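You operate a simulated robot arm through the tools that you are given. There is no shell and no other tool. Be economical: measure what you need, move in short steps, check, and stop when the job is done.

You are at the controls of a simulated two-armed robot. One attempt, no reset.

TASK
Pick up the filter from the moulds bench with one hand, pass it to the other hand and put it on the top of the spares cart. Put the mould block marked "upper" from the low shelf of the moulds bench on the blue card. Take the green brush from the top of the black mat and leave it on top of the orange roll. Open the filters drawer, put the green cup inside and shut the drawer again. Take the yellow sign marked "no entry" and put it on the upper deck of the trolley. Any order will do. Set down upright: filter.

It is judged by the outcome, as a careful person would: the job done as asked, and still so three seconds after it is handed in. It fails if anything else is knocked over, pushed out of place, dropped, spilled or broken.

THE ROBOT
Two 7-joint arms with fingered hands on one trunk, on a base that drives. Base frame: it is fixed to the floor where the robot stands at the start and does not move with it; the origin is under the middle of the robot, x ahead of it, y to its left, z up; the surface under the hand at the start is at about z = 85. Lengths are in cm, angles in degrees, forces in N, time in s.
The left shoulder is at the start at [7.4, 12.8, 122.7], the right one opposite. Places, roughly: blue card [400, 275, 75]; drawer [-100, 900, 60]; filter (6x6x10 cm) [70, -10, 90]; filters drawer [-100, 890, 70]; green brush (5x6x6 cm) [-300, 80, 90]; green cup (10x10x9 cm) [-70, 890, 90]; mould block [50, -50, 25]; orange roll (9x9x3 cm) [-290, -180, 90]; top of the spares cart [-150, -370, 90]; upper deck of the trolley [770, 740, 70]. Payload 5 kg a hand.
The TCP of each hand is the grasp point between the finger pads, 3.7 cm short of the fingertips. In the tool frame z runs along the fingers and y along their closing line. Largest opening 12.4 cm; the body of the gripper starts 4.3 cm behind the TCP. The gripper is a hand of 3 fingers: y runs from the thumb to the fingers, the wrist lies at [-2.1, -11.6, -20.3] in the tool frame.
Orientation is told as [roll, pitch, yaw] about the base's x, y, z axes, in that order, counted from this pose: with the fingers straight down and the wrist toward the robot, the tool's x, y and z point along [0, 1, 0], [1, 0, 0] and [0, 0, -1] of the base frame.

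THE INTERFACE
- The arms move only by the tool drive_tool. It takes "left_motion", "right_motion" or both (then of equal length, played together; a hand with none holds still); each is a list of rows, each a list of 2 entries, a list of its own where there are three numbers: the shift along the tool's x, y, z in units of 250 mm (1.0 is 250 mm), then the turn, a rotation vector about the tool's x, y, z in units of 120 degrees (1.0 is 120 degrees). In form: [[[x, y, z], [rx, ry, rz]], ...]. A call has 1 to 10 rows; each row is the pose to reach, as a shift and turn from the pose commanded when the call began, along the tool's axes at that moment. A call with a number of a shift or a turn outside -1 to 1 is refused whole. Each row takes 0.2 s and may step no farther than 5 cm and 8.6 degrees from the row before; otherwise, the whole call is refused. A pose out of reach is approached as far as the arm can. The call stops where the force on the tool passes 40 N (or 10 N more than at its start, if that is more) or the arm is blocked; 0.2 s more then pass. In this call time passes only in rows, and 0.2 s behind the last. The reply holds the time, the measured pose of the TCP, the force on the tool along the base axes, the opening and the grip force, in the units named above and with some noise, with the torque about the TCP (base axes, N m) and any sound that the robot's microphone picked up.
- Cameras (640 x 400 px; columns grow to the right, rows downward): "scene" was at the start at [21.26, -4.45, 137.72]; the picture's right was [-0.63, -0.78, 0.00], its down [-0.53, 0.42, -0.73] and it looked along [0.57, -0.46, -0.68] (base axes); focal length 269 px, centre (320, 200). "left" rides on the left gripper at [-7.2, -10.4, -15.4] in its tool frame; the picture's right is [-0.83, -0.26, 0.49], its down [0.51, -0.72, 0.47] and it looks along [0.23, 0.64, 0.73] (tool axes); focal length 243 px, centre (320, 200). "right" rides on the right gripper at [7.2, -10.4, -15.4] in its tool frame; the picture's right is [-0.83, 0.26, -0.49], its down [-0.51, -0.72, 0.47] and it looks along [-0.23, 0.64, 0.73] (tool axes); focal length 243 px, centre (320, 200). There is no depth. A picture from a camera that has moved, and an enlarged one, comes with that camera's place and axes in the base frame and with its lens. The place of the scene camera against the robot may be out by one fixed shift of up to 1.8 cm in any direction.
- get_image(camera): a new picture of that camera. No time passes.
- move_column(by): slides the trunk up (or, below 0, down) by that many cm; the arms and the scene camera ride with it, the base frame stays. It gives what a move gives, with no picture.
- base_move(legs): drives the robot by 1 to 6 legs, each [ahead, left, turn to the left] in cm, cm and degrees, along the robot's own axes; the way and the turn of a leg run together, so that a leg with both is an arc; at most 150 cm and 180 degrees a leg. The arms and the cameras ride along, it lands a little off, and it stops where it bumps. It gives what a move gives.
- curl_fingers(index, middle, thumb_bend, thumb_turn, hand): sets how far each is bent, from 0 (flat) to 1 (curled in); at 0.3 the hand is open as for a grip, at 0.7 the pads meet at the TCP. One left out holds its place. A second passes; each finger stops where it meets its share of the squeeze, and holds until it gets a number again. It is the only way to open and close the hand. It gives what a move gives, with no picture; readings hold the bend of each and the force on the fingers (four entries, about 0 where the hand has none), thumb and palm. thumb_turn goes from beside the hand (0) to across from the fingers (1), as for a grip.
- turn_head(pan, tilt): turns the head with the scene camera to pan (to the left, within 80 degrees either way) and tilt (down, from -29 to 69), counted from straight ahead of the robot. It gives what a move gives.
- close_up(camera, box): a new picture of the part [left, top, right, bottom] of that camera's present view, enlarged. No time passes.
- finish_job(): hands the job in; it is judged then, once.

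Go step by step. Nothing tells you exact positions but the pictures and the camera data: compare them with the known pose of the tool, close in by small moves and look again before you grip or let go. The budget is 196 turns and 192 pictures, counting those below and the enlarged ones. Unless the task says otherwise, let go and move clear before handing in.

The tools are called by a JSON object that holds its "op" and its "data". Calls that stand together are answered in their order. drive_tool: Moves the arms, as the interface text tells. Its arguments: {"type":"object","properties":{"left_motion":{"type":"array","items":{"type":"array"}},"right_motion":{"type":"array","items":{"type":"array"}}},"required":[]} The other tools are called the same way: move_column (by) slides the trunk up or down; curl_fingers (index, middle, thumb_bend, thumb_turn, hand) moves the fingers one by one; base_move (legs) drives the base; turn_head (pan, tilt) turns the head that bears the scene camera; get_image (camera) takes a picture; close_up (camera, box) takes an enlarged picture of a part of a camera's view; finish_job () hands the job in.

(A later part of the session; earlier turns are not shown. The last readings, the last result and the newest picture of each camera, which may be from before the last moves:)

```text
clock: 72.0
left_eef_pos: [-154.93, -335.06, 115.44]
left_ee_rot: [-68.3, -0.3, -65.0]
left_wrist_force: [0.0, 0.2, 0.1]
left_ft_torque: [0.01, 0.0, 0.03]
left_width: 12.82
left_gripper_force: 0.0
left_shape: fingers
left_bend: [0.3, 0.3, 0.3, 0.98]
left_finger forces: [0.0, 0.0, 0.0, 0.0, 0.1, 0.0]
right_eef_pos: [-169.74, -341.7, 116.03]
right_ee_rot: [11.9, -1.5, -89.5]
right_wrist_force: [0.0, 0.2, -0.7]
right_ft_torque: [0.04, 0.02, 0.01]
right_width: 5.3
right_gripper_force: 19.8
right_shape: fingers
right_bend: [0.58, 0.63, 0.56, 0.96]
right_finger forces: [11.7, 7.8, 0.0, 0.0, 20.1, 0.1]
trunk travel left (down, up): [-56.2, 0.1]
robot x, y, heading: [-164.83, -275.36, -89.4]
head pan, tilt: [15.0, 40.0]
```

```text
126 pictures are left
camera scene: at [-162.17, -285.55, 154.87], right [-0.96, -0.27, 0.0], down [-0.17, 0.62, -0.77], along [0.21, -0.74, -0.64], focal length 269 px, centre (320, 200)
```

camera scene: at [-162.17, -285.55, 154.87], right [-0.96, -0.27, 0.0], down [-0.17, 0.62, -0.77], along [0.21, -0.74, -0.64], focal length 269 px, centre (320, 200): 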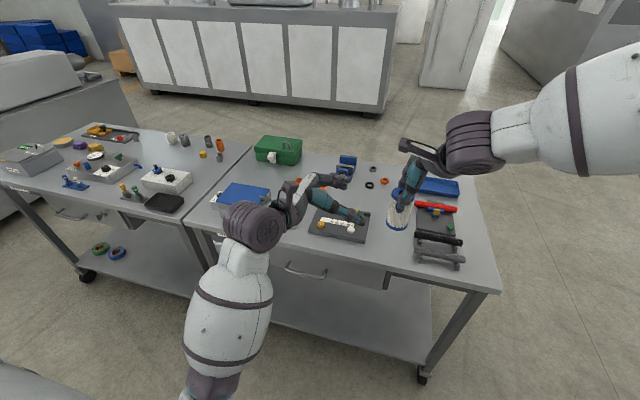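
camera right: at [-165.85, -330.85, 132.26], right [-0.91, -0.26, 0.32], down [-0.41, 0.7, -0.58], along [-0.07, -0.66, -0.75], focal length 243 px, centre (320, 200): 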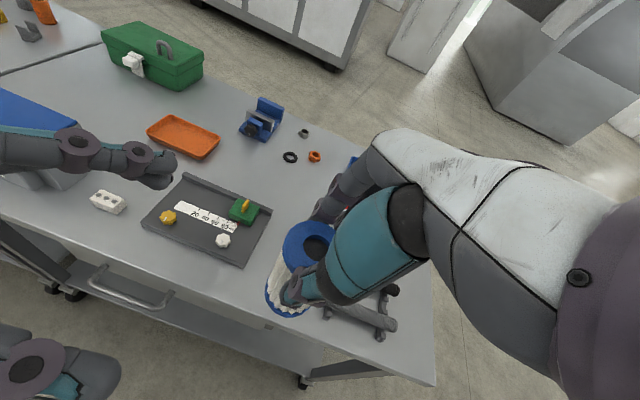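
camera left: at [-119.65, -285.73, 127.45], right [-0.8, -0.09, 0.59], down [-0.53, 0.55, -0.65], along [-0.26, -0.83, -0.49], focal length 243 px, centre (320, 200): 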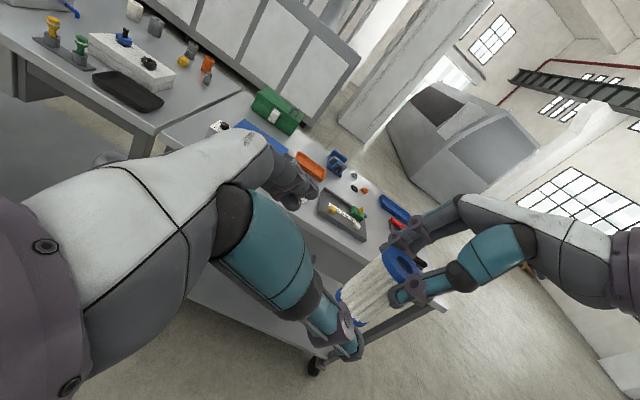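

Gap is from x≈-177.5 to -161; the filter is centred on it. Moving forward 14 cm, then down to just above the surface.

{"op": "drive_tool", "data": {"right_motion": [[[0, 0.187, 0], [0, 0, 0]], [[0, 0.374, 0], [0, 0, 0]], [[0, 0.56, 0], [0, 0, 0]], [[-0.036, 0.56, 0.17], [0, 0, 0]], [[-0.072, 0.56, 0.34], [0, 0, 0]], [[-0.107, 0.56, 0.508], [0, 0, 0]]]}}

{"op": "get_image", "data": {"camera": "right"}}

{"op": "get_image", "data": {"camera": "left"}}

{"op": "close_up", "data": {"camera": "scene", "box": [280, 130, 480, 280]}}

```text
clock: 73.4
left_eef_pos: [-155.04, -335.39, 115.17]
left_ee_rot: [-68.1, -0.1, -65.0]
left_wrist_force: [0.1, 0.5, -0.5]
left_ft_torque: [-0.04, 0.04, 0.01]
left_width: 12.83
left_gripper_force: 0.1
left_shape: fingers
left_bend: [0.3, 0.3, 0.3, 0.98]
left_finger forces: [0.0, 0.0, 0.1, 0.1, 0.0, 0.0]
right_eef_pos: [-173.58, -353.15, 106.35]
right_ee_rot: [11.9, -1.3, -89.5]
right_wrist_force: [0.4, 0.0, -0.4]
right_ft_torque: [0.03, 0.0, -0.05]
right_width: 5.32
right_gripper_force: 19.3
right_shape: fingers
right_bend: [0.58, 0.63, 0.56, 0.96]
right_finger forces: [11.8, 7.8, 0.0, 0.0, 19.8, 0.0]
right hand out of reach, approached as far as the arm can: row 3, 4, 5, 6
trunk travel left (down, up): [-56.2, 0.1]
robot x, y, heading: [-165.29, -275.55, -89.4]
head pan, tilt: [15.0, 40.0]
```

```text
125 pictures are left
camera right: at [-169.83, -342.31, 122.47], right [-0.91, -0.26, 0.32], down [-0.4, 0.7, -0.58], along [-0.07, -0.66, -0.75], focal length 243 px, centre (320, 200)
```

right: 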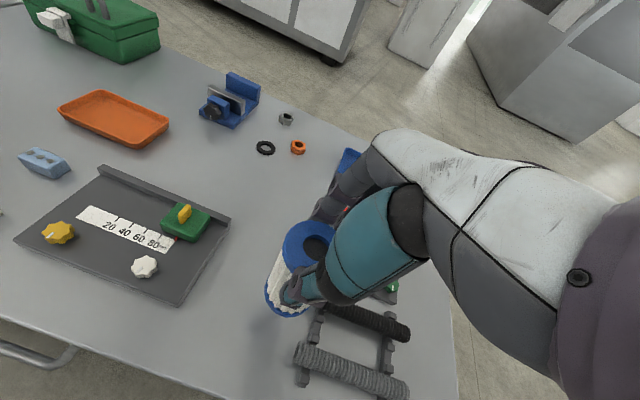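

```text
124 pictures are left
camera left: at [-148.89, -320.89, 127.59], right [-0.81, -0.09, 0.59], down [-0.53, 0.55, -0.65], along [-0.27, -0.83, -0.49], focal length 243 px, centre (320, 200)
```

left: 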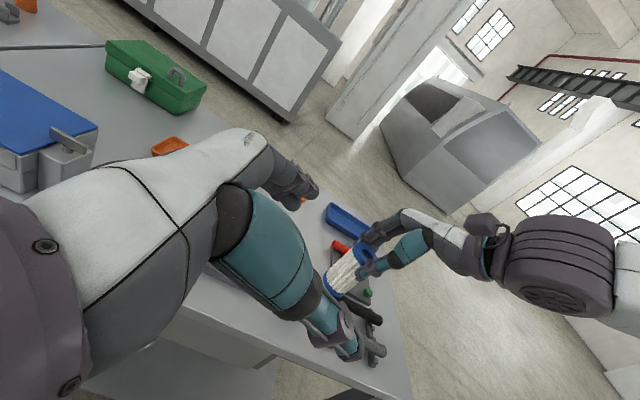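

```text
2.67 times, centred on (380, 205) of scene
camera zoom: at [-162.16, -285.88, 154.82], right [-0.96, -0.27, 0.0], down [-0.17, 0.62, -0.77], along [0.21, -0.74, -0.64], focal length 718 px, centre (160, 187)
```

zoom: 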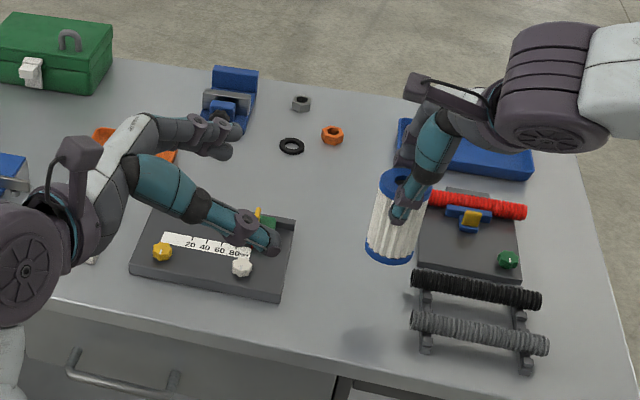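

The arm's reach limited it at this trunk height and shifted it sideways. I'll correct with the base, then lower with the trunk.

{"op": "base_move", "data": {"legs": [[3, 4, 0]]}}

{"op": "move_column", "data": {"by": -4}}

{"op": "get_image", "data": {"camera": "right"}}

{"op": "close_up", "data": {"camera": "scene", "box": [280, 130, 480, 280]}}

```text
clock: 74.5
left_eef_pos: [-151.3, -338.0, 115.45]
left_ee_rot: [-68.1, -0.3, -65.1]
left_wrist_force: [-0.7, 0.9, -0.2]
left_ft_torque: [-0.01, -0.04, 0.02]
left_width: 12.84
left_gripper_force: 0.0
left_shape: fingers
left_bend: [0.3, 0.3, 0.3, 0.98]
left_finger forces: [0.0, 0.0, 0.0, 0.0, 0.1, 0.1]
right_eef_pos: [-170.06, -355.96, 106.48]
right_ee_rot: [12.0, -1.6, -89.7]
right_wrist_force: [0.4, 0.0, -0.9]
right_ft_torque: [0.01, 0.01, -0.01]
right_width: 5.33
right_gripper_force: 20.2
right_shape: fingers
right_bend: [0.58, 0.63, 0.56, 0.96]
right_finger forces: [11.7, 7.8, 0.1, 0.0, 19.9, 0.0]
trunk travel left (down, up): [-56.2, 0.1]
robot x, y, heading: [-161.5, -278.52, -89.6]
head pan, tilt: [15.0, 40.0]
```

```text
clock: 75.3
left_eef_pos: [-150.9, -338.18, 111.43]
left_ee_rot: [-68.2, -0.3, -65.2]
left_wrist_force: [0.9, -0.3, -0.2]
left_ft_torque: [-0.01, -0.02, 0.01]
left_width: 12.82
left_gripper_force: 0.0
left_shape: fingers
left_bend: [0.3, 0.3, 0.3, 0.98]
left_finger forces: [0.0, 0.0, 0.1, 0.1, 0.0, 0.0]
right_eef_pos: [-169.73, -356.01, 102.51]
right_ee_rot: [11.9, -1.6, -89.7]
right_wrist_force: [-1.0, 0.0, -0.1]
right_ft_torque: [-0.02, 0.04, 0.01]
right_width: 5.3
right_gripper_force: 20.0
right_shape: fingers
right_bend: [0.58, 0.63, 0.56, 0.96]
right_finger forces: [11.8, 7.8, 0.0, 0.0, 19.9, 0.0]
trunk travel left (down, up): [-52.2, 4.1]
robot x, y, heading: [-161.24, -278.63, -89.6]
head pan, tilt: [15.0, 40.0]
```

```text
122 pictures are left
camera right: at [-165.84, -345.12, 118.81], right [-0.91, -0.26, 0.32], down [-0.4, 0.7, -0.59], along [-0.07, -0.66, -0.75], focal length 243 px, centre (320, 200)
```

right: 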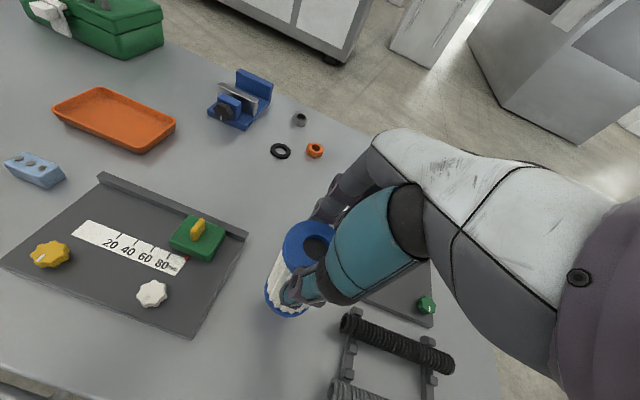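

```text
2.67 times, centred on (380, 205) of scene
camera zoom: at [-157.96, -293.6, 150.39], right [-0.96, -0.27, 0.0], down [-0.17, 0.62, -0.77], along [0.2, -0.74, -0.64], focal length 718 px, centre (160, 187)
```

zoom: 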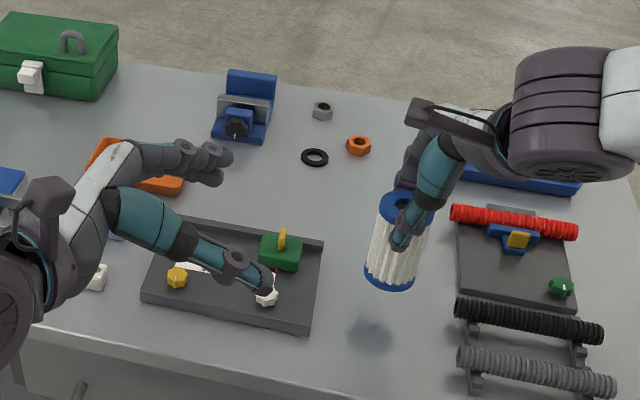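

{"op": "move_column", "data": {"by": -3.5}}

{"op": "close_up", "data": {"camera": "scene", "box": [280, 130, 480, 280]}}

```text
clock: 76.1
left_eef_pos: [-151.03, -338.04, 107.92]
left_ee_rot: [-68.4, -0.3, -65.2]
left_wrist_force: [0.4, 0.1, 0.5]
left_ft_torque: [0.04, -0.01, -0.01]
left_width: 12.84
left_gripper_force: 0.1
left_shape: fingers
left_bend: [0.3, 0.3, 0.3, 0.98]
left_finger forces: [0.0, 0.1, 0.1, 0.0, 0.0, 0.1]
right_eef_pos: [-169.81, -355.91, 99.03]
right_ee_rot: [11.9, -1.7, -89.6]
right_wrist_force: [-0.5, -0.6, -0.6]
right_ft_torque: [-0.02, 0.01, 0.0]
right_width: 5.3
right_gripper_force: 19.5
right_shape: fingers
right_bend: [0.58, 0.63, 0.56, 0.96]
right_finger forces: [11.7, 7.8, 0.1, 0.0, 19.9, 0.0]
trunk travel left (down, up): [-48.7, 7.6]
robot x, y, heading: [-161.23, -278.6, -89.2]
head pan, tilt: [15.0, 40.0]
```

```text
2.67 times, centred on (380, 205) of scene
camera zoom: at [-158.07, -296.45, 145.95], right [-0.96, -0.27, 0.0], down [-0.17, 0.62, -0.77], along [0.2, -0.74, -0.64], focal length 718 px, centre (160, 187)
```

zoom: 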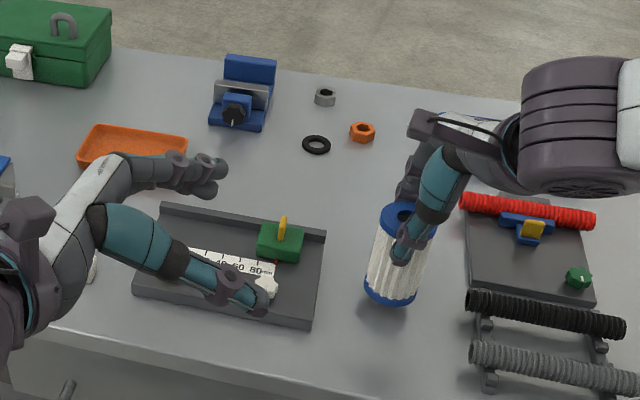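

{"op": "move_column", "data": {"by": -1.5}}

{"op": "close_up", "data": {"camera": "scene", "box": [340, 160, 460, 250]}}

```text
clock: 76.7
left_eef_pos: [-151.16, -338.15, 106.32]
left_ee_rot: [-68.2, -0.1, -65.0]
left_wrist_force: [0.6, 0.7, 0.3]
left_ft_torque: [0.02, 0.0, -0.02]
left_width: 12.86
left_gripper_force: 0.0
left_shape: fingers
left_bend: [0.3, 0.3, 0.3, 0.98]
left_finger forces: [0.1, 0.0, 0.1, 0.1, 0.0, 0.1]
right_eef_pos: [-169.81, -355.96, 97.31]
right_ee_rot: [11.8, -1.4, -89.5]
right_wrist_force: [0.5, 2.0, 4.1]
right_ft_torque: [0.13, -0.04, 0.02]
right_width: 5.33
right_gripper_force: 20.0
right_shape: fingers
right_bend: [0.58, 0.64, 0.56, 0.95]
right_finger forces: [11.9, 7.3, 0.1, 0.1, 21.2, 0.1]
trunk travel left (down, up): [-47.2, 9.1]
robot x, y, heading: [-161.07, -277.98, -89.6]
head pan, tilt: [15.0, 40.0]
```

```text
4.44 times, centred on (400, 205) of scene
camera zoom: at [-158.05, -297.5, 144.02], right [-0.96, -0.27, 0.0], down [-0.17, 0.62, -0.77], along [0.2, -0.74, -0.64], focal length 1197 px, centre (-36, 178)
```

zoom: 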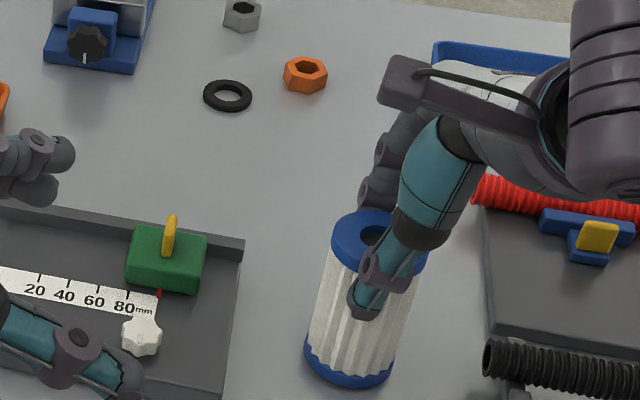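

Contact (4 N). Easing the grip open in two stages.

{"op": "curl_fingers", "data": {"hand": "right", "index": 0.52, "middle": 0.52, "thumb_bend": 0.5}}

{"op": "curl_fingers", "data": {"hand": "right", "index": 0.3, "middle": 0.3, "thumb_bend": 0.3}}

{"op": "close_up", "data": {"camera": "scene", "box": [340, 160, 460, 250]}}

{"op": "get_image", "data": {"camera": "right"}}

```text
clock: 77.7
left_eef_pos: [-151.16, -338.15, 106.18]
left_ee_rot: [-68.2, -0.2, -65.1]
left_wrist_force: [-0.2, -0.1, 0.2]
left_ft_torque: [0.01, 0.0, 0.0]
left_width: 12.85
left_gripper_force: 0.1
left_shape: fingers
left_bend: [0.3, 0.3, 0.3, 0.98]
left_finger forces: [0.0, 0.0, 0.0, 0.0, 0.0, 0.0]
right_eef_pos: [-169.86, -355.89, 97.31]
right_ee_rot: [11.8, -1.4, -89.7]
right_wrist_force: [0.8, 0.5, -0.4]
right_ft_torque: [0.01, 0.0, 0.0]
right_width: 6.42
right_gripper_force: 0.0
right_shape: fingers
right_bend: [0.52, 0.52, 0.5, 0.97]
right_finger forces: [0.1, 0.0, 0.1, 0.1, 0.0, 0.0]
trunk travel left (down, up): [-47.2, 9.1]
robot x, y, heading: [-161.18, -278.55, -89.5]
head pan, tilt: [15.0, 40.0]
```

```text
clock: 78.7
left_eef_pos: [-150.97, -338.12, 106.3]
left_ee_rot: [-68.3, -0.1, -65.1]
left_wrist_force: [-0.6, 0.5, -0.1]
left_ft_torque: [0.02, 0.01, 0.0]
left_width: 12.82
left_gripper_force: 0.0
left_shape: fingers
left_bend: [0.3, 0.3, 0.3, 0.98]
left_finger forces: [0.0, 0.0, 0.0, 0.0, 0.0, 0.0]
right_eef_pos: [-169.87, -356.04, 97.36]
right_ee_rot: [12.0, -1.4, -89.6]
right_wrist_force: [0.3, 0.8, -0.5]
right_ft_torque: [-0.04, 0.0, -0.01]
right_width: 12.84
right_gripper_force: 0.1
right_shape: fingers
right_bend: [0.3, 0.3, 0.3, 0.97]
right_finger forces: [0.1, 0.0, 0.1, 0.0, 0.0, 0.1]
trunk travel left (down, up): [-47.2, 9.1]
robot x, y, heading: [-161.31, -278.12, -89.3]
head pan, tilt: [15.0, 40.0]
```

```text
4.44 times, centred on (400, 205) of scene
camera zoom: at [-158.07, -297.54, 144.03], right [-0.96, -0.27, 0.0], down [-0.17, 0.62, -0.77], along [0.2, -0.74, -0.64], focal length 1197 px, centre (-36, 178)
```

zoom: 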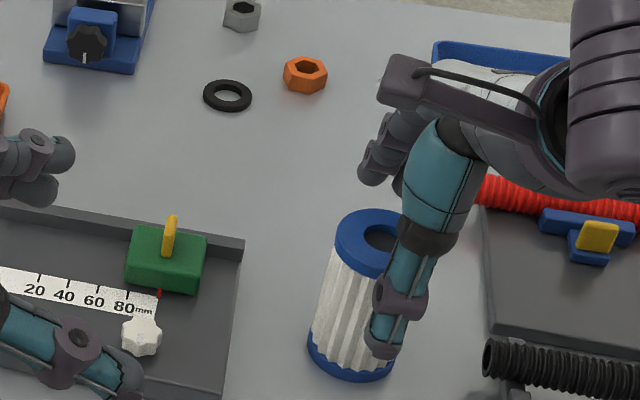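

```text
117 pictures are left
camera right: at [-165.97, -345.17, 113.56], right [-0.91, -0.26, 0.32], down [-0.4, 0.7, -0.58], along [-0.07, -0.66, -0.75], focal length 243 px, centre (320, 200)
```

right: 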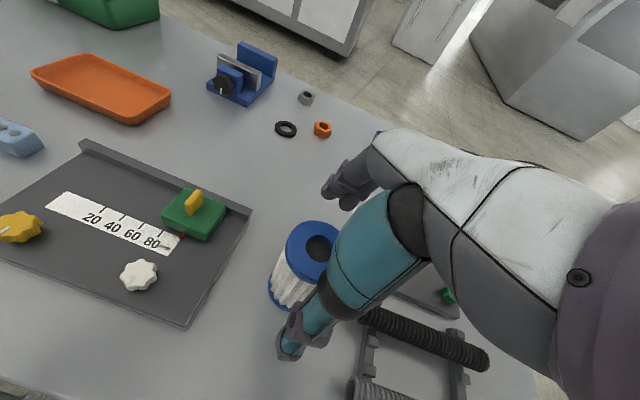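

Filter stands upright. Rising clear and backing away.

{"op": "move_column", "data": {"by": 9}}

{"op": "base_move", "data": {"legs": [[-45, 0, 0]]}}

{"op": "get_image", "data": {"camera": "scene"}}

{"op": "turn_head", "data": {"pan": -80, "tilt": 20}}

{"op": "get_image", "data": {"camera": "scene"}}

```text
clock: 80.0
left_eef_pos: [-151.18, -338.16, 114.97]
left_ee_rot: [-68.1, 0.0, -65.1]
left_wrist_force: [0.6, -0.3, 0.0]
left_ft_torque: [-0.01, 0.02, -0.01]
left_width: 12.84
left_gripper_force: 0.0
left_shape: fingers
left_bend: [0.3, 0.3, 0.3, 0.98]
left_finger forces: [0.0, 0.0, 0.1, 0.0, 0.0, 0.0]
right_eef_pos: [-169.86, -356.03, 105.91]
right_ee_rot: [11.8, -1.2, -89.7]
right_wrist_force: [0.2, -0.2, -0.5]
right_ft_torque: [-0.05, -0.04, 0.01]
right_width: 12.84
right_gripper_force: 0.0
right_shape: fingers
right_bend: [0.3, 0.3, 0.3, 0.97]
right_finger forces: [0.0, 0.1, 0.0, 0.0, 0.0, 0.1]
trunk travel left (down, up): [-56.2, 0.1]
robot x, y, heading: [-161.37, -278.52, -89.6]
head pan, tilt: [15.0, 40.0]
```

```text
clock: 82.7
left_eef_pos: [-151.41, -294.33, 115.14]
left_ee_rot: [-68.2, -0.1, -64.9]
left_wrist_force: [0.2, -0.6, 0.4]
left_ft_torque: [0.02, -0.03, 0.01]
left_width: 12.84
left_gripper_force: 0.1
left_shape: fingers
left_bend: [0.3, 0.3, 0.3, 0.98]
left_finger forces: [0.0, 0.0, 0.0, 0.0, 0.0, 0.1]
right_eef_pos: [-170.1, -312.14, 106.2]
right_ee_rot: [11.9, -1.2, -89.5]
right_wrist_force: [0.8, 0.6, -0.9]
right_ft_torque: [0.02, -0.02, 0.02]
right_width: 12.84
right_gripper_force: 0.0
right_shape: fingers
right_bend: [0.3, 0.3, 0.3, 0.97]
right_finger forces: [0.0, 0.0, 0.0, 0.1, 0.0, 0.0]
trunk travel left (down, up): [-56.2, 0.1]
robot x, y, heading: [-161.69, -234.24, -89.1]
head pan, tilt: [15.0, 40.0]
```

```text
116 pictures are left
camera scene: at [-158.57, -244.92, 154.81], right [-0.96, -0.27, 0.0], down [-0.17, 0.62, -0.77], along [0.21, -0.74, -0.64], focal length 269 px, centre (320, 200)
```

scene: 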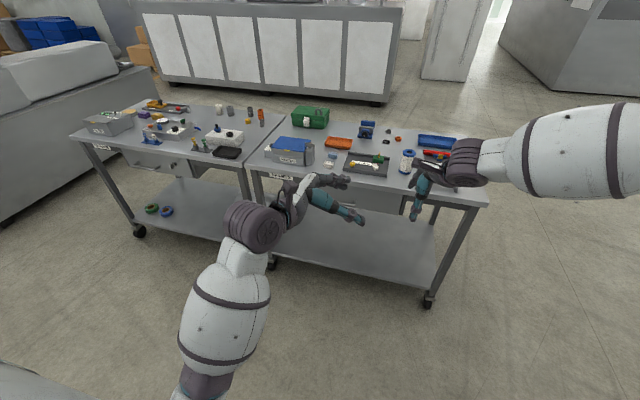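

```text
clock: 84.4
left_eef_pos: [-151.39, -294.22, 115.27]
left_ee_rot: [-68.2, -0.2, -65.1]
left_wrist_force: [0.8, 0.8, -0.4]
left_ft_torque: [0.01, 0.01, 0.01]
left_width: 12.84
left_gripper_force: 0.0
left_shape: fingers
left_bend: [0.3, 0.3, 0.3, 0.98]
left_finger forces: [0.1, 0.1, 0.1, 0.0, 0.1, 0.1]
right_eef_pos: [-170.03, -311.95, 106.33]
right_ee_rot: [11.9, -1.4, -89.4]
right_wrist_force: [-0.1, -0.3, 0.9]
right_ft_torque: [-0.02, -0.01, 0.01]
right_width: 12.82
right_gripper_force: 0.0
right_shape: fingers
right_bend: [0.3, 0.3, 0.3, 0.97]
right_finger forces: [0.0, 0.1, 0.1, 0.1, 0.0, 0.1]
trunk travel left (down, up): [-56.2, 0.1]
robot x, y, heading: [-161.97, -234.43, -89.3]
head pan, tilt: [-80.0, 20.0]
```

```text
115 pictures are left
camera scene: at [-170.01, -238.29, 157.98], right [-0.19, 0.98, 0.0], down [0.34, 0.06, -0.94], along [-0.92, -0.17, -0.34], focal length 269 px, centre (320, 200)
```

scene: 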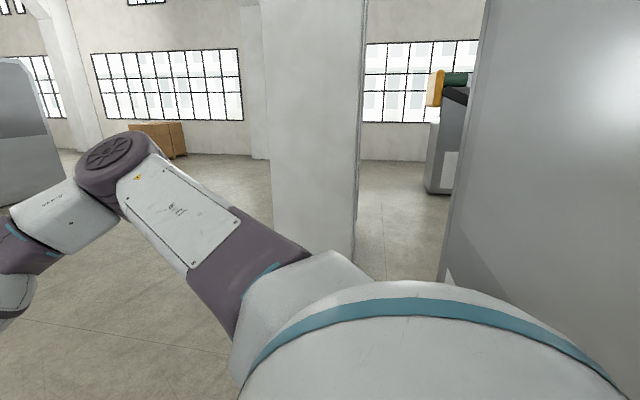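

Filter is placed and standing. Next the roll and the brush; turning partly to see the way around the machine.

{"op": "base_move", "data": {"legs": [[14, 0, 0], [0, 0, -55]]}}

{"op": "turn_head", "data": {"pan": -20, "tilt": 18}}

{"op": "get_image", "data": {"camera": "scene"}}

{"op": "turn_head", "data": {"pan": -70, "tilt": 18}}

{"op": "get_image", "data": {"camera": "scene"}}

```text
clock: 88.2
left_eef_pos: [-205.03, -290.79, 115.28]
left_ee_rot: [-68.1, -0.2, -120.6]
left_wrist_force: [0.5, -0.5, -0.4]
left_ft_torque: [0.02, 0.01, -0.02]
left_width: 12.84
left_gripper_force: 0.0
left_shape: fingers
left_bend: [0.3, 0.3, 0.3, 0.98]
left_finger forces: [0.1, 0.0, 0.0, 0.1, 0.1, 0.0]
right_eef_pos: [-230.37, -285.32, 106.38]
right_ee_rot: [11.9, -1.3, -145.1]
right_wrist_force: [0.1, 0.8, -0.2]
right_ft_torque: [-0.01, -0.02, 0.03]
right_width: 12.83
right_gripper_force: 0.2
right_shape: fingers
right_bend: [0.3, 0.3, 0.3, 0.97]
right_finger forces: [0.1, 0.0, 0.0, 0.0, 0.1, 0.0]
trunk travel left (down, up): [-56.2, 0.1]
robot x, y, heading: [-161.16, -248.23, -144.9]
head pan, tilt: [-80.0, 20.0]
```

```text
clock: 89.5
left_eef_pos: [-205.1, -290.72, 115.29]
left_ee_rot: [-68.1, -0.2, -120.6]
left_wrist_force: [0.1, 0.6, 0.3]
left_ft_torque: [-0.01, 0.01, -0.01]
left_width: 12.84
left_gripper_force: 0.1
left_shape: fingers
left_bend: [0.3, 0.3, 0.3, 0.98]
left_finger forces: [0.0, 0.0, 0.0, 0.0, 0.0, 0.0]
right_eef_pos: [-230.33, -285.28, 106.22]
right_ee_rot: [11.9, -1.4, -145.2]
right_wrist_force: [-0.5, 0.6, 0.3]
right_ft_torque: [0.02, -0.01, 0.01]
right_width: 12.83
right_gripper_force: 0.0
right_shape: fingers
right_bend: [0.3, 0.3, 0.3, 0.97]
right_finger forces: [0.0, 0.0, 0.0, 0.0, 0.0, 0.0]
trunk travel left (down, up): [-56.2, 0.1]
robot x, y, heading: [-161.19, -248.63, -144.9]
head pan, tilt: [-20.0, 18.0]
```

```text
114 pictures are left
camera scene: at [-172.16, -251.69, 158.31], right [-0.26, 0.97, 0.0], down [0.3, 0.08, -0.95], along [-0.92, -0.25, -0.31], focal length 269 px, centre (320, 200)
```

scene: 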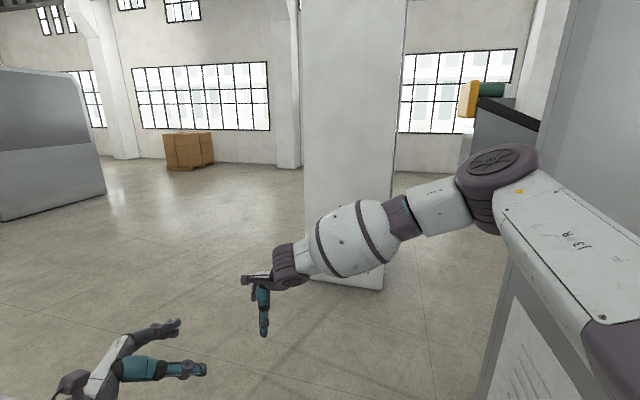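

```text
clock: 90.7
left_eef_pos: [-205.03, -290.67, 115.29]
left_ee_rot: [-68.2, -0.2, -120.6]
left_wrist_force: [0.1, 0.0, 0.3]
left_ft_torque: [-0.01, 0.03, -0.01]
left_width: 12.86
left_gripper_force: 0.0
left_shape: fingers
left_bend: [0.3, 0.3, 0.3, 0.98]
left_finger forces: [0.0, 0.1, 0.0, 0.0, 0.0, 0.1]
right_eef_pos: [-230.39, -285.27, 106.24]
right_ee_rot: [11.9, -1.3, -145.2]
right_wrist_force: [-0.6, -0.3, -0.3]
right_ft_torque: [-0.02, 0.02, -0.01]
right_width: 12.85
right_gripper_force: 0.0
right_shape: fingers
right_bend: [0.3, 0.3, 0.3, 0.97]
right_finger forces: [0.0, 0.1, 0.0, 0.0, 0.0, 0.0]
trunk travel left (down, up): [-56.2, 0.1]
robot x, y, heading: [-161.73, -248.29, -145.0]
head pan, tilt: [-70.0, 18.0]
```

```text
113 pictures are left
camera scene: at [-170.79, -243.94, 158.31], right [0.57, 0.82, 0.0], down [0.25, -0.18, -0.95], along [-0.78, 0.54, -0.31], focal length 269 px, centre (320, 200)
```

scene: 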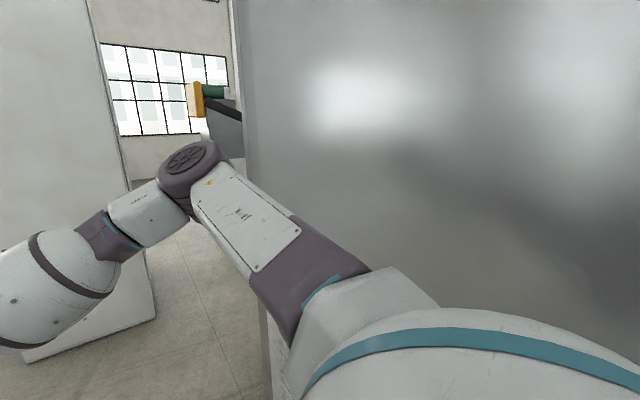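

The machine's end is near (-282,-203) and a pillar near (-393,-250). I'll move to the gap and look beyond.

{"op": "base_move", "data": {"legs": [[116, -48, 0], [0, 0, -50]]}}

{"op": "turn_head", "data": {"pan": -45, "tilt": 25}}

{"op": "get_image", "data": {"camera": "scene"}}

{"op": "turn_head", "data": {"pan": -80, "tilt": 20}}

{"op": "get_image", "data": {"camera": "scene"}}

```text
clock: 99.2
left_eef_pos: [-344.2, -267.0, 115.23]
left_ee_rot: [-68.2, -0.3, -171.7]
left_wrist_force: [-0.5, -0.1, 0.5]
left_ft_torque: [0.03, 0.01, 0.0]
left_width: 12.85
left_gripper_force: 0.0
left_shape: fingers
left_bend: [0.3, 0.3, 0.3, 0.98]
left_finger forces: [0.0, 0.0, 0.1, 0.1, 0.0, 0.0]
right_eef_pos: [-355.97, -243.92, 106.35]
right_ee_rot: [11.9, -1.4, 163.9]
right_wrist_force: [-0.1, -0.5, 0.5]
right_ft_torque: [-0.03, 0.0, 0.05]
right_width: 12.87
right_gripper_force: 0.1
right_shape: fingers
right_bend: [0.3, 0.3, 0.3, 0.97]
right_finger forces: [0.1, 0.0, 0.0, 0.0, 0.0, 0.0]
trunk travel left (down, up): [-56.2, 0.1]
robot x, y, heading: [-283.95, -274.39, 164.2]
head pan, tilt: [-70.0, 18.0]
```

```text
clock: 100.1
left_eef_pos: [-344.25, -266.96, 115.26]
left_ee_rot: [-68.2, -0.2, -171.6]
left_wrist_force: [0.3, -1.3, -0.1]
left_ft_torque: [-0.01, -0.02, -0.04]
left_width: 12.84
left_gripper_force: 0.1
left_shape: fingers
left_bend: [0.3, 0.3, 0.3, 0.98]
left_finger forces: [0.0, 0.1, 0.1, 0.0, 0.0, 0.0]
right_eef_pos: [-355.96, -243.92, 106.35]
right_ee_rot: [11.9, -1.5, 163.9]
right_wrist_force: [-0.3, -0.5, -0.3]
right_ft_torque: [0.0, -0.01, 0.02]
right_width: 12.85
right_gripper_force: 0.1
right_shape: fingers
right_bend: [0.3, 0.3, 0.3, 0.97]
right_finger forces: [0.0, 0.0, 0.0, 0.0, 0.0, 0.0]
trunk travel left (down, up): [-56.2, 0.1]
robot x, y, heading: [-283.85, -273.93, 164.1]
head pan, tilt: [-45.0, 25.0]
```

```text
112 pictures are left
camera scene: at [-290.4, -264.56, 157.17], right [0.87, 0.49, 0.0], down [0.21, -0.37, -0.91], along [-0.44, 0.79, -0.42], focal length 269 px, centre (320, 200)
```

scene: 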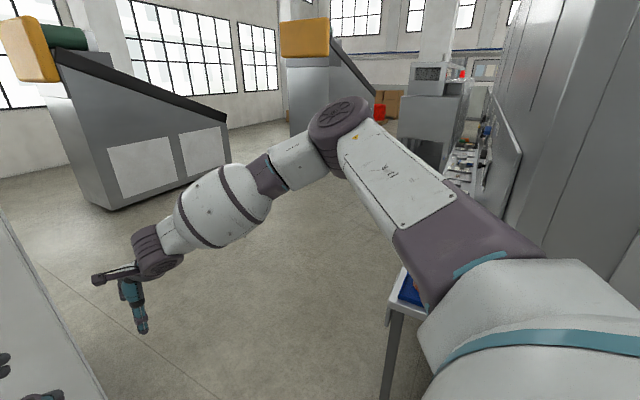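

```text
clock: 101.1
left_eef_pos: [-344.36, -267.02, 115.34]
left_ee_rot: [-68.2, -0.2, -171.6]
left_wrist_force: [-0.1, 0.0, 0.1]
left_ft_torque: [0.02, -0.03, -0.01]
left_width: 12.87
left_gripper_force: 0.2
left_shape: fingers
left_bend: [0.3, 0.3, 0.3, 0.98]
left_finger forces: [0.0, 0.0, 0.0, 0.1, 0.1, 0.1]
right_eef_pos: [-355.89, -243.92, 106.4]
right_ee_rot: [11.9, -1.4, 163.9]
right_wrist_force: [-0.7, 0.7, 0.5]
right_ft_torque: [-0.03, 0.0, 0.01]
right_width: 12.85
right_gripper_force: 0.1
right_shape: fingers
right_bend: [0.3, 0.3, 0.3, 0.97]
right_finger forces: [0.0, 0.0, 0.0, 0.1, 0.0, 0.1]
trunk travel left (down, up): [-56.2, 0.1]
robot x, y, heading: [-283.89, -274.33, 164.2]
head pan, tilt: [-80.0, 20.0]
```

```text
111 pictures are left
camera scene: at [-284.98, -263.35, 157.98], right [0.99, -0.1, 0.0], down [-0.03, -0.34, -0.94], along [0.1, 0.93, -0.34], focal length 269 px, centre (320, 200)
```

scene: 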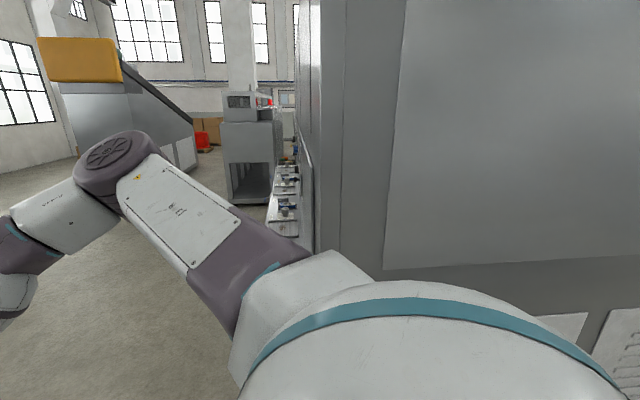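

A small table stands at (-290,-190) beside the machine and another bench further on, both on the machine's far side. Driving around to that side.

{"op": "base_move", "data": {"legs": [[74, -41, 0], [50, -48, 0], [0, 0, -74], [100, 0, 0]]}}

{"op": "turn_head", "data": {"pan": -45, "tilt": 30}}

{"op": "get_image", "data": {"camera": "scene"}}

{"op": "get_image", "data": {"camera": "right"}}

```text
clock: 117.9
left_eef_pos: [-390.41, 5.63, 115.2]
left_ee_rot: [-68.2, -0.1, 115.3]
left_wrist_force: [0.9, 0.0, 0.2]
left_ft_torque: [-0.01, -0.01, 0.06]
left_width: 12.82
left_gripper_force: 0.2
left_shape: fingers
left_bend: [0.3, 0.3, 0.3, 0.98]
left_finger forces: [0.0, 0.0, 0.0, 0.1, 0.0, 0.1]
right_eef_pos: [-372.05, 23.53, 106.5]
right_ee_rot: [11.8, -1.5, 90.8]
right_wrist_force: [-0.4, -0.4, 0.1]
right_ft_torque: [-0.01, 0.0, 0.0]
right_width: 12.86
right_gripper_force: 0.0
right_shape: fingers
right_bend: [0.3, 0.3, 0.3, 0.97]
right_finger forces: [0.1, 0.0, 0.0, 0.1, 0.0, 0.0]
trunk travel left (down, up): [-56.2, 0.1]
robot x, y, heading: [-379.74, -54.08, 91.0]
head pan, tilt: [-80.0, 20.0]
```

```text
clock: 118.9
left_eef_pos: [-390.55, 5.55, 115.32]
left_ee_rot: [-68.2, -0.2, 115.2]
left_wrist_force: [-1.5, -1.0, -0.1]
left_ft_torque: [-0.01, 0.0, 0.0]
left_width: 12.83
left_gripper_force: 0.1
left_shape: fingers
left_bend: [0.3, 0.3, 0.3, 0.98]
left_finger forces: [0.0, 0.0, 0.0, 0.0, 0.1, 0.0]
right_eef_pos: [-371.82, 23.57, 106.37]
right_ee_rot: [11.9, -1.4, 90.9]
right_wrist_force: [0.7, 0.1, 0.2]
right_ft_torque: [0.0, 0.0, -0.02]
right_width: 12.84
right_gripper_force: 0.0
right_shape: fingers
right_bend: [0.3, 0.3, 0.3, 0.97]
right_finger forces: [0.0, 0.1, 0.0, 0.0, 0.0, 0.0]
trunk travel left (down, up): [-56.2, 0.1]
robot x, y, heading: [-380.32, -54.17, 91.0]
head pan, tilt: [-45.0, 30.0]
```

```text
110 pictures are left
camera scene: at [-372.86, -44.03, 156.38], right [0.72, -0.7, 0.0], down [-0.35, -0.36, -0.87], along [0.6, 0.62, -0.5], focal length 269 px, centre (320, 200)
```

scene: 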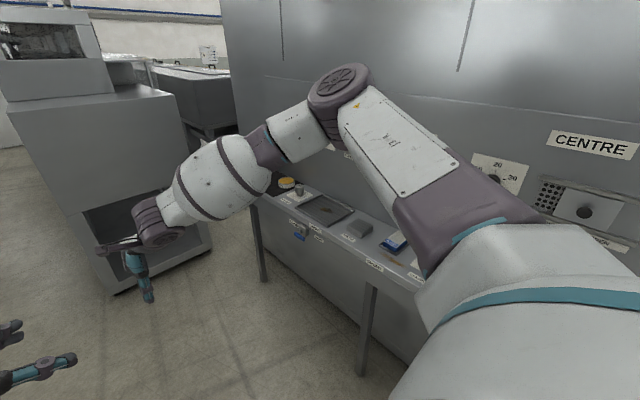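

```text
109 pictures are left
camera right: at [-375.7, 12.61, 122.57], right [0.91, 0.27, 0.32], down [0.41, -0.7, -0.58], along [0.07, 0.66, -0.75], focal length 243 px, centre (320, 200)
```

right: 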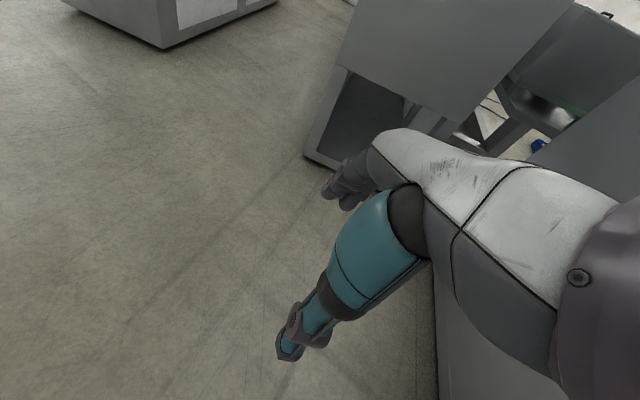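

{"op": "base_move", "data": {"legs": [[0, 0, -91], [0, 110, 0]]}}

{"op": "turn_head", "data": {"pan": 0, "tilt": 38}}

{"op": "get_image", "data": {"camera": "scene"}}

{"op": "get_image", "data": {"camera": "right"}}

```text
clock: 132.7
left_eef_pos: [-322.84, 67.68, 115.29]
left_ee_rot: [-68.2, -0.3, 25.8]
left_wrist_force: [0.5, 0.3, 1.2]
left_ft_torque: [0.0, 0.02, 0.03]
left_width: 12.81
left_gripper_force: 0.0
left_shape: fingers
left_bend: [0.3, 0.3, 0.3, 0.98]
left_finger forces: [0.0, 0.0, 0.0, 0.0, 0.0, 0.1]
right_eef_pos: [-304.69, 49.38, 106.3]
right_ee_rot: [11.8, -1.4, 1.3]
right_wrist_force: [0.3, -0.1, 0.1]
right_ft_torque: [0.0, -0.01, 0.01]
right_width: 12.84
right_gripper_force: 0.1
right_shape: fingers
right_bend: [0.3, 0.3, 0.3, 0.97]
right_finger forces: [0.0, 0.0, 0.1, 0.0, 0.0, 0.0]
trunk travel left (down, up): [-56.2, 0.1]
robot x, y, heading: [-382.34, 56.58, 1.6]
head pan, tilt: [-45.0, 30.0]
```

```text
clock: 133.8
left_eef_pos: [-322.79, 67.71, 115.29]
left_ee_rot: [-68.2, -0.2, 26.0]
left_wrist_force: [-0.8, -0.7, 0.8]
left_ft_torque: [0.0, -0.02, 0.0]
left_width: 12.83
left_gripper_force: 0.1
left_shape: fingers
left_bend: [0.3, 0.3, 0.3, 0.98]
left_finger forces: [0.0, 0.0, 0.0, 0.0, 0.0, 0.1]
right_eef_pos: [-304.69, 49.29, 106.3]
right_ee_rot: [11.9, -1.5, 1.4]
right_wrist_force: [-0.6, 0.2, 1.1]
right_ft_torque: [-0.04, 0.02, 0.04]
right_width: 12.85
right_gripper_force: 0.1
right_shape: fingers
right_bend: [0.3, 0.3, 0.3, 0.97]
right_finger forces: [0.0, 0.1, 0.1, 0.0, 0.0, 0.1]
trunk travel left (down, up): [-56.2, 0.1]
robot x, y, heading: [-382.35, 56.69, 1.7]
head pan, tilt: [0.0, 38.0]
```

```text
108 pictures are left
camera scene: at [-370.11, 57.53, 155.14], right [0.03, -1.0, 0.0], down [-0.62, -0.02, -0.79], along [0.79, 0.02, -0.62], focal length 269 px, centre (320, 200)
```

scene: 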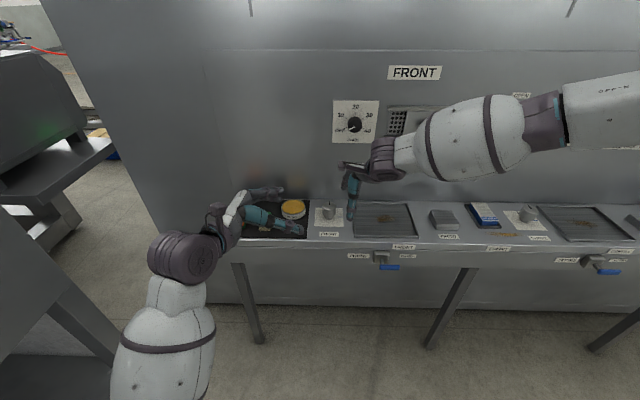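

```text
107 pictures are left
camera right: at [-315.59, 52.96, 122.57], right [0.28, -0.91, 0.32], down [-0.7, -0.42, -0.58], along [0.66, -0.06, -0.75], focal length 243 px, centre (320, 200)
```

right: 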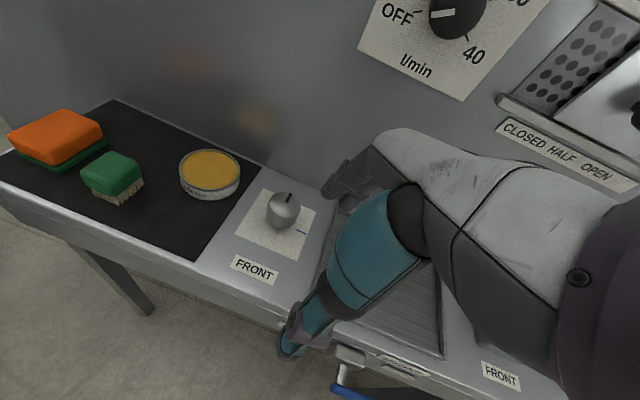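

The green brush is at about (-298.4, 80) on the black mat, near a sponge and a tin. Repositioning the base so the right hand can reach it squarely, and straightening that hand.

{"op": "base_move", "data": {"legs": [[8, 27, 0]]}}

{"op": "drive_tool", "data": {"right_motion": [[[0.0, 0.0, -0.1], [0.006, -0.05, 0]], [[0.0, 0.0, -0.15], [0.012, -0.099, 0.0]]]}}

{"op": "move_column", "data": {"by": -8}}

{"op": "get_image", "data": {"camera": "right"}}

```text
clock: 136.8
left_eef_pos: [-315.75, 95.09, 115.24]
left_ee_rot: [-68.2, -0.2, 26.0]
left_wrist_force: [-0.5, -0.4, -0.3]
left_ft_torque: [0.04, -0.02, 0.0]
left_width: 12.82
left_gripper_force: 0.1
left_shape: fingers
left_bend: [0.3, 0.3, 0.3, 0.98]
left_finger forces: [0.0, 0.0, 0.0, 0.1, 0.0, 0.0]
right_eef_pos: [-297.52, 76.77, 106.31]
right_ee_rot: [12.0, -1.4, 1.5]
right_wrist_force: [-1.1, 0.4, -0.5]
right_ft_torque: [0.01, -0.01, 0.03]
right_width: 12.83
right_gripper_force: 0.0
right_shape: fingers
right_bend: [0.3, 0.3, 0.3, 0.97]
right_finger forces: [0.0, 0.0, 0.0, 0.0, 0.1, 0.0]
trunk travel left (down, up): [-56.2, 0.1]
robot x, y, heading: [-375.17, 83.59, 1.7]
head pan, tilt: [0.0, 38.0]
```

```text
clock: 137.4
left_eef_pos: [-315.71, 95.29, 115.34]
left_ee_rot: [-68.3, -0.2, 26.0]
left_wrist_force: [0.4, -0.6, 0.7]
left_ft_torque: [0.03, -0.02, 0.0]
left_width: 12.85
left_gripper_force: 0.2
left_shape: fingers
left_bend: [0.3, 0.3, 0.3, 0.98]
left_finger forces: [0.0, 0.1, 0.0, 0.0, 0.0, 0.0]
right_eef_pos: [-297.66, 75.7, 110.17]
right_ee_rot: [-0.1, -0.1, 1.6]
right_wrist_force: [0.5, 0.7, 0.3]
right_ft_torque: [-0.02, -0.02, -0.01]
right_width: 12.83
right_gripper_force: 0.1
right_shape: fingers
right_bend: [0.3, 0.3, 0.3, 0.97]
right_finger forces: [0.0, 0.1, 0.1, 0.0, 0.1, 0.0]
right hand out of reach, approached as far as the arm can: row 2
trunk travel left (down, up): [-56.2, 0.1]
robot x, y, heading: [-375.84, 84.03, 1.5]
head pan, tilt: [0.0, 38.0]
```

```text
clock: 138.6
left_eef_pos: [-315.6, 95.25, 107.37]
left_ee_rot: [-68.2, -0.2, 26.0]
left_wrist_force: [-0.7, -0.3, 0.1]
left_ft_torque: [0.03, 0.02, 0.02]
left_width: 12.85
left_gripper_force: 0.0
left_shape: fingers
left_bend: [0.3, 0.3, 0.3, 0.98]
left_finger forces: [0.1, 0.1, 0.0, 0.0, 0.0, 0.0]
right_eef_pos: [-297.83, 75.67, 102.39]
right_ee_rot: [0.1, -0.1, 1.6]
right_wrist_force: [0.3, 0.4, 0.4]
right_ft_torque: [0.02, 0.04, -0.01]
right_width: 12.86
right_gripper_force: 0.0
right_shape: fingers
right_bend: [0.3, 0.3, 0.3, 0.97]
right_finger forces: [0.0, 0.0, 0.1, 0.0, 0.0, 0.0]
trunk travel left (down, up): [-48.2, 8.1]
robot x, y, heading: [-375.27, 83.98, 1.6]
head pan, tilt: [0.0, 38.0]
```

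```text
106 pictures are left
camera right: at [-308.45, 82.73, 117.61], right [0.28, -0.82, 0.49], down [-0.71, -0.53, -0.47], along [0.65, -0.21, -0.73], focal length 243 px, centre (320, 200)
```

right: 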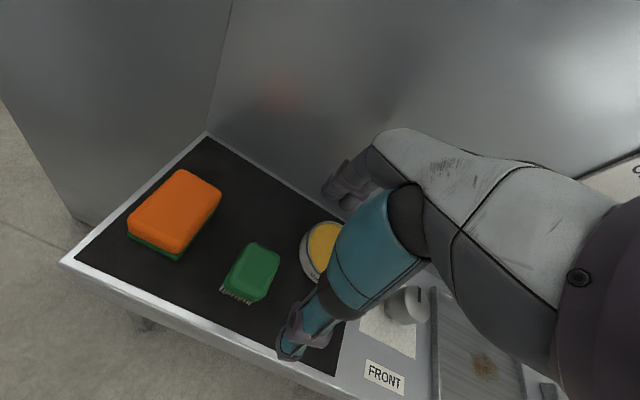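

{"op": "close_up", "data": {"camera": "right", "box": [120, 160, 376, 320]}}

```text
2.50 times, centred on (248, 240) of right
camera zoom: at [-308.45, 82.73, 117.61], right [0.28, -0.82, 0.49], down [-0.71, -0.53, -0.47], along [0.65, -0.21, -0.73], focal length 606 px, centre (500, 100)
```

zoom: 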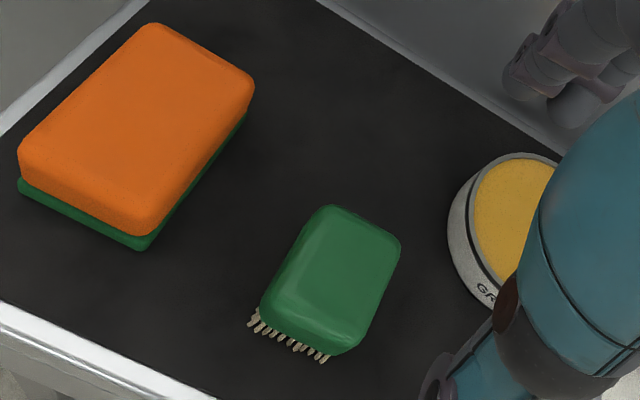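

Brush spans x -301…-296, y 77…81. Moving over it and partly down.

{"op": "drive_tool", "data": {"right_motion": [[[0.152, -0.024, 0], [0, 0, 0]], [[0.152, -0.024, 0.13], [0, 0, 0]], [[0.152, -0.024, 0.26], [0, 0, 0]]]}}

{"op": "get_image", "data": {"camera": "right"}}

{"op": "close_up", "data": {"camera": "scene", "box": [220, 120, 460, 270]}}

```text
clock: 139.4
left_eef_pos: [-315.51, 95.14, 107.21]
left_ee_rot: [-68.2, 0.0, 26.0]
left_wrist_force: [0.0, 0.3, 0.5]
left_ft_torque: [0.0, 0.04, -0.01]
left_width: 12.83
left_gripper_force: 0.0
left_shape: fingers
left_bend: [0.3, 0.3, 0.3, 0.98]
left_finger forces: [0.0, 0.0, 0.1, 0.0, 0.0, 0.0]
right_eef_pos: [-298.32, 79.29, 95.49]
right_ee_rot: [0.0, -0.1, 1.6]
right_wrist_force: [0.1, -0.2, 0.5]
right_ft_torque: [-0.01, 0.04, -0.01]
right_width: 12.84
right_gripper_force: 0.1
right_shape: fingers
right_bend: [0.3, 0.3, 0.3, 0.97]
right_finger forces: [0.0, 0.0, 0.0, 0.0, 0.0, 0.0]
trunk travel left (down, up): [-48.2, 8.1]
robot x, y, heading: [-375.33, 84.03, 1.6]
head pan, tilt: [0.0, 38.0]
```

```text
104 pictures are left
camera right: at [-308.91, 86.4, 110.94], right [0.28, -0.82, 0.49], down [-0.71, -0.53, -0.47], along [0.65, -0.21, -0.73], focal length 243 px, centre (320, 200)
```

right: 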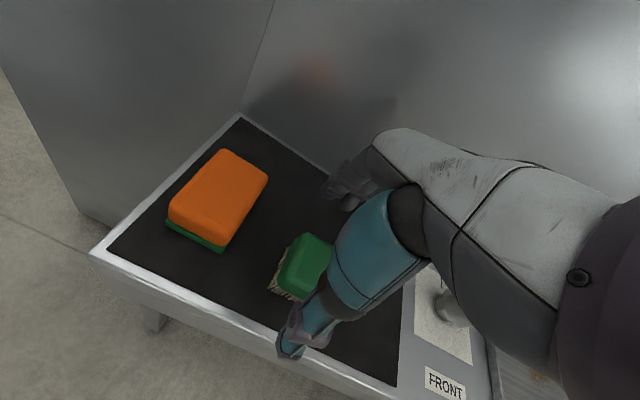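

```text
2.67 times, centred on (340, 195) of scene
camera zoom: at [-354.7, 85.18, 145.56], right [0.03, -1.0, 0.0], down [-0.62, -0.02, -0.79], along [0.79, 0.02, -0.62], focal length 718 px, centre (267, 213)
```

zoom: 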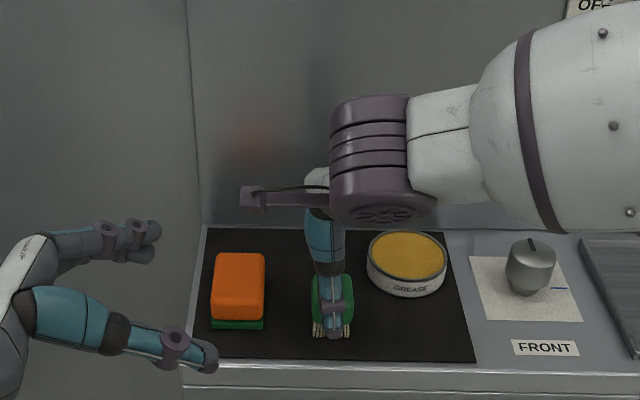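

{"op": "drive_tool", "data": {"right_motion": [[[0, -0.02, 0.1], [0, 0, 0]], [[0, -0.02, 0.19], [0, 0, 0]]]}}

{"op": "close_up", "data": {"camera": "scene", "box": [260, 160, 400, 270]}}

{"op": "get_image", "data": {"camera": "left"}}

```text
clock: 140.0
left_eef_pos: [-315.63, 95.24, 107.12]
left_ee_rot: [-68.2, -0.1, 26.0]
left_wrist_force: [-0.5, 0.6, -0.3]
left_ft_torque: [-0.02, -0.03, -0.03]
left_width: 12.86
left_gripper_force: 0.0
left_shape: fingers
left_bend: [0.3, 0.3, 0.3, 0.98]
left_finger forces: [0.0, 0.1, 0.0, 0.0, 0.0, 0.0]
right_eef_pos: [-298.81, 79.48, 90.87]
right_ee_rot: [0.0, 0.0, 1.5]
right_wrist_force: [1.3, 0.0, -0.2]
right_ft_torque: [-0.03, 0.02, 0.01]
right_width: 12.84
right_gripper_force: 0.1
right_shape: fingers
right_bend: [0.3, 0.3, 0.3, 0.97]
right_finger forces: [0.1, 0.0, 0.0, 0.0, 0.1, 0.0]
trunk travel left (down, up): [-48.2, 8.1]
robot x, y, heading: [-375.48, 83.45, 1.2]
head pan, tilt: [0.0, 38.0]
```

```text
3.64 times, centred on (330, 215) of scene
camera zoom: at [-354.68, 85.2, 145.56], right [0.03, -1.0, 0.0], down [-0.62, -0.02, -0.79], along [0.79, 0.02, -0.62], focal length 980 px, centre (284, 146)
```

zoom: 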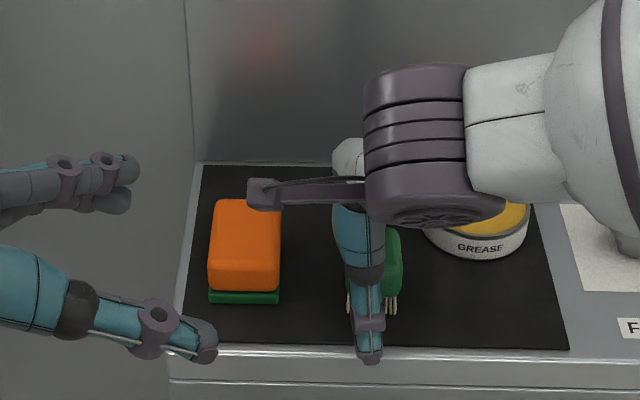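

```text
101 pictures are left
camera left: at [-330.07, 101.12, 119.6], right [0.1, -0.8, 0.59], down [-0.54, -0.54, -0.65], along [0.84, -0.25, -0.49], focal length 243 px, centre (320, 200)
```

left: 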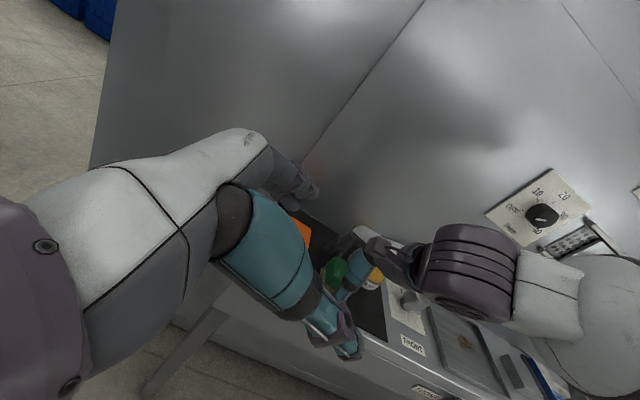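

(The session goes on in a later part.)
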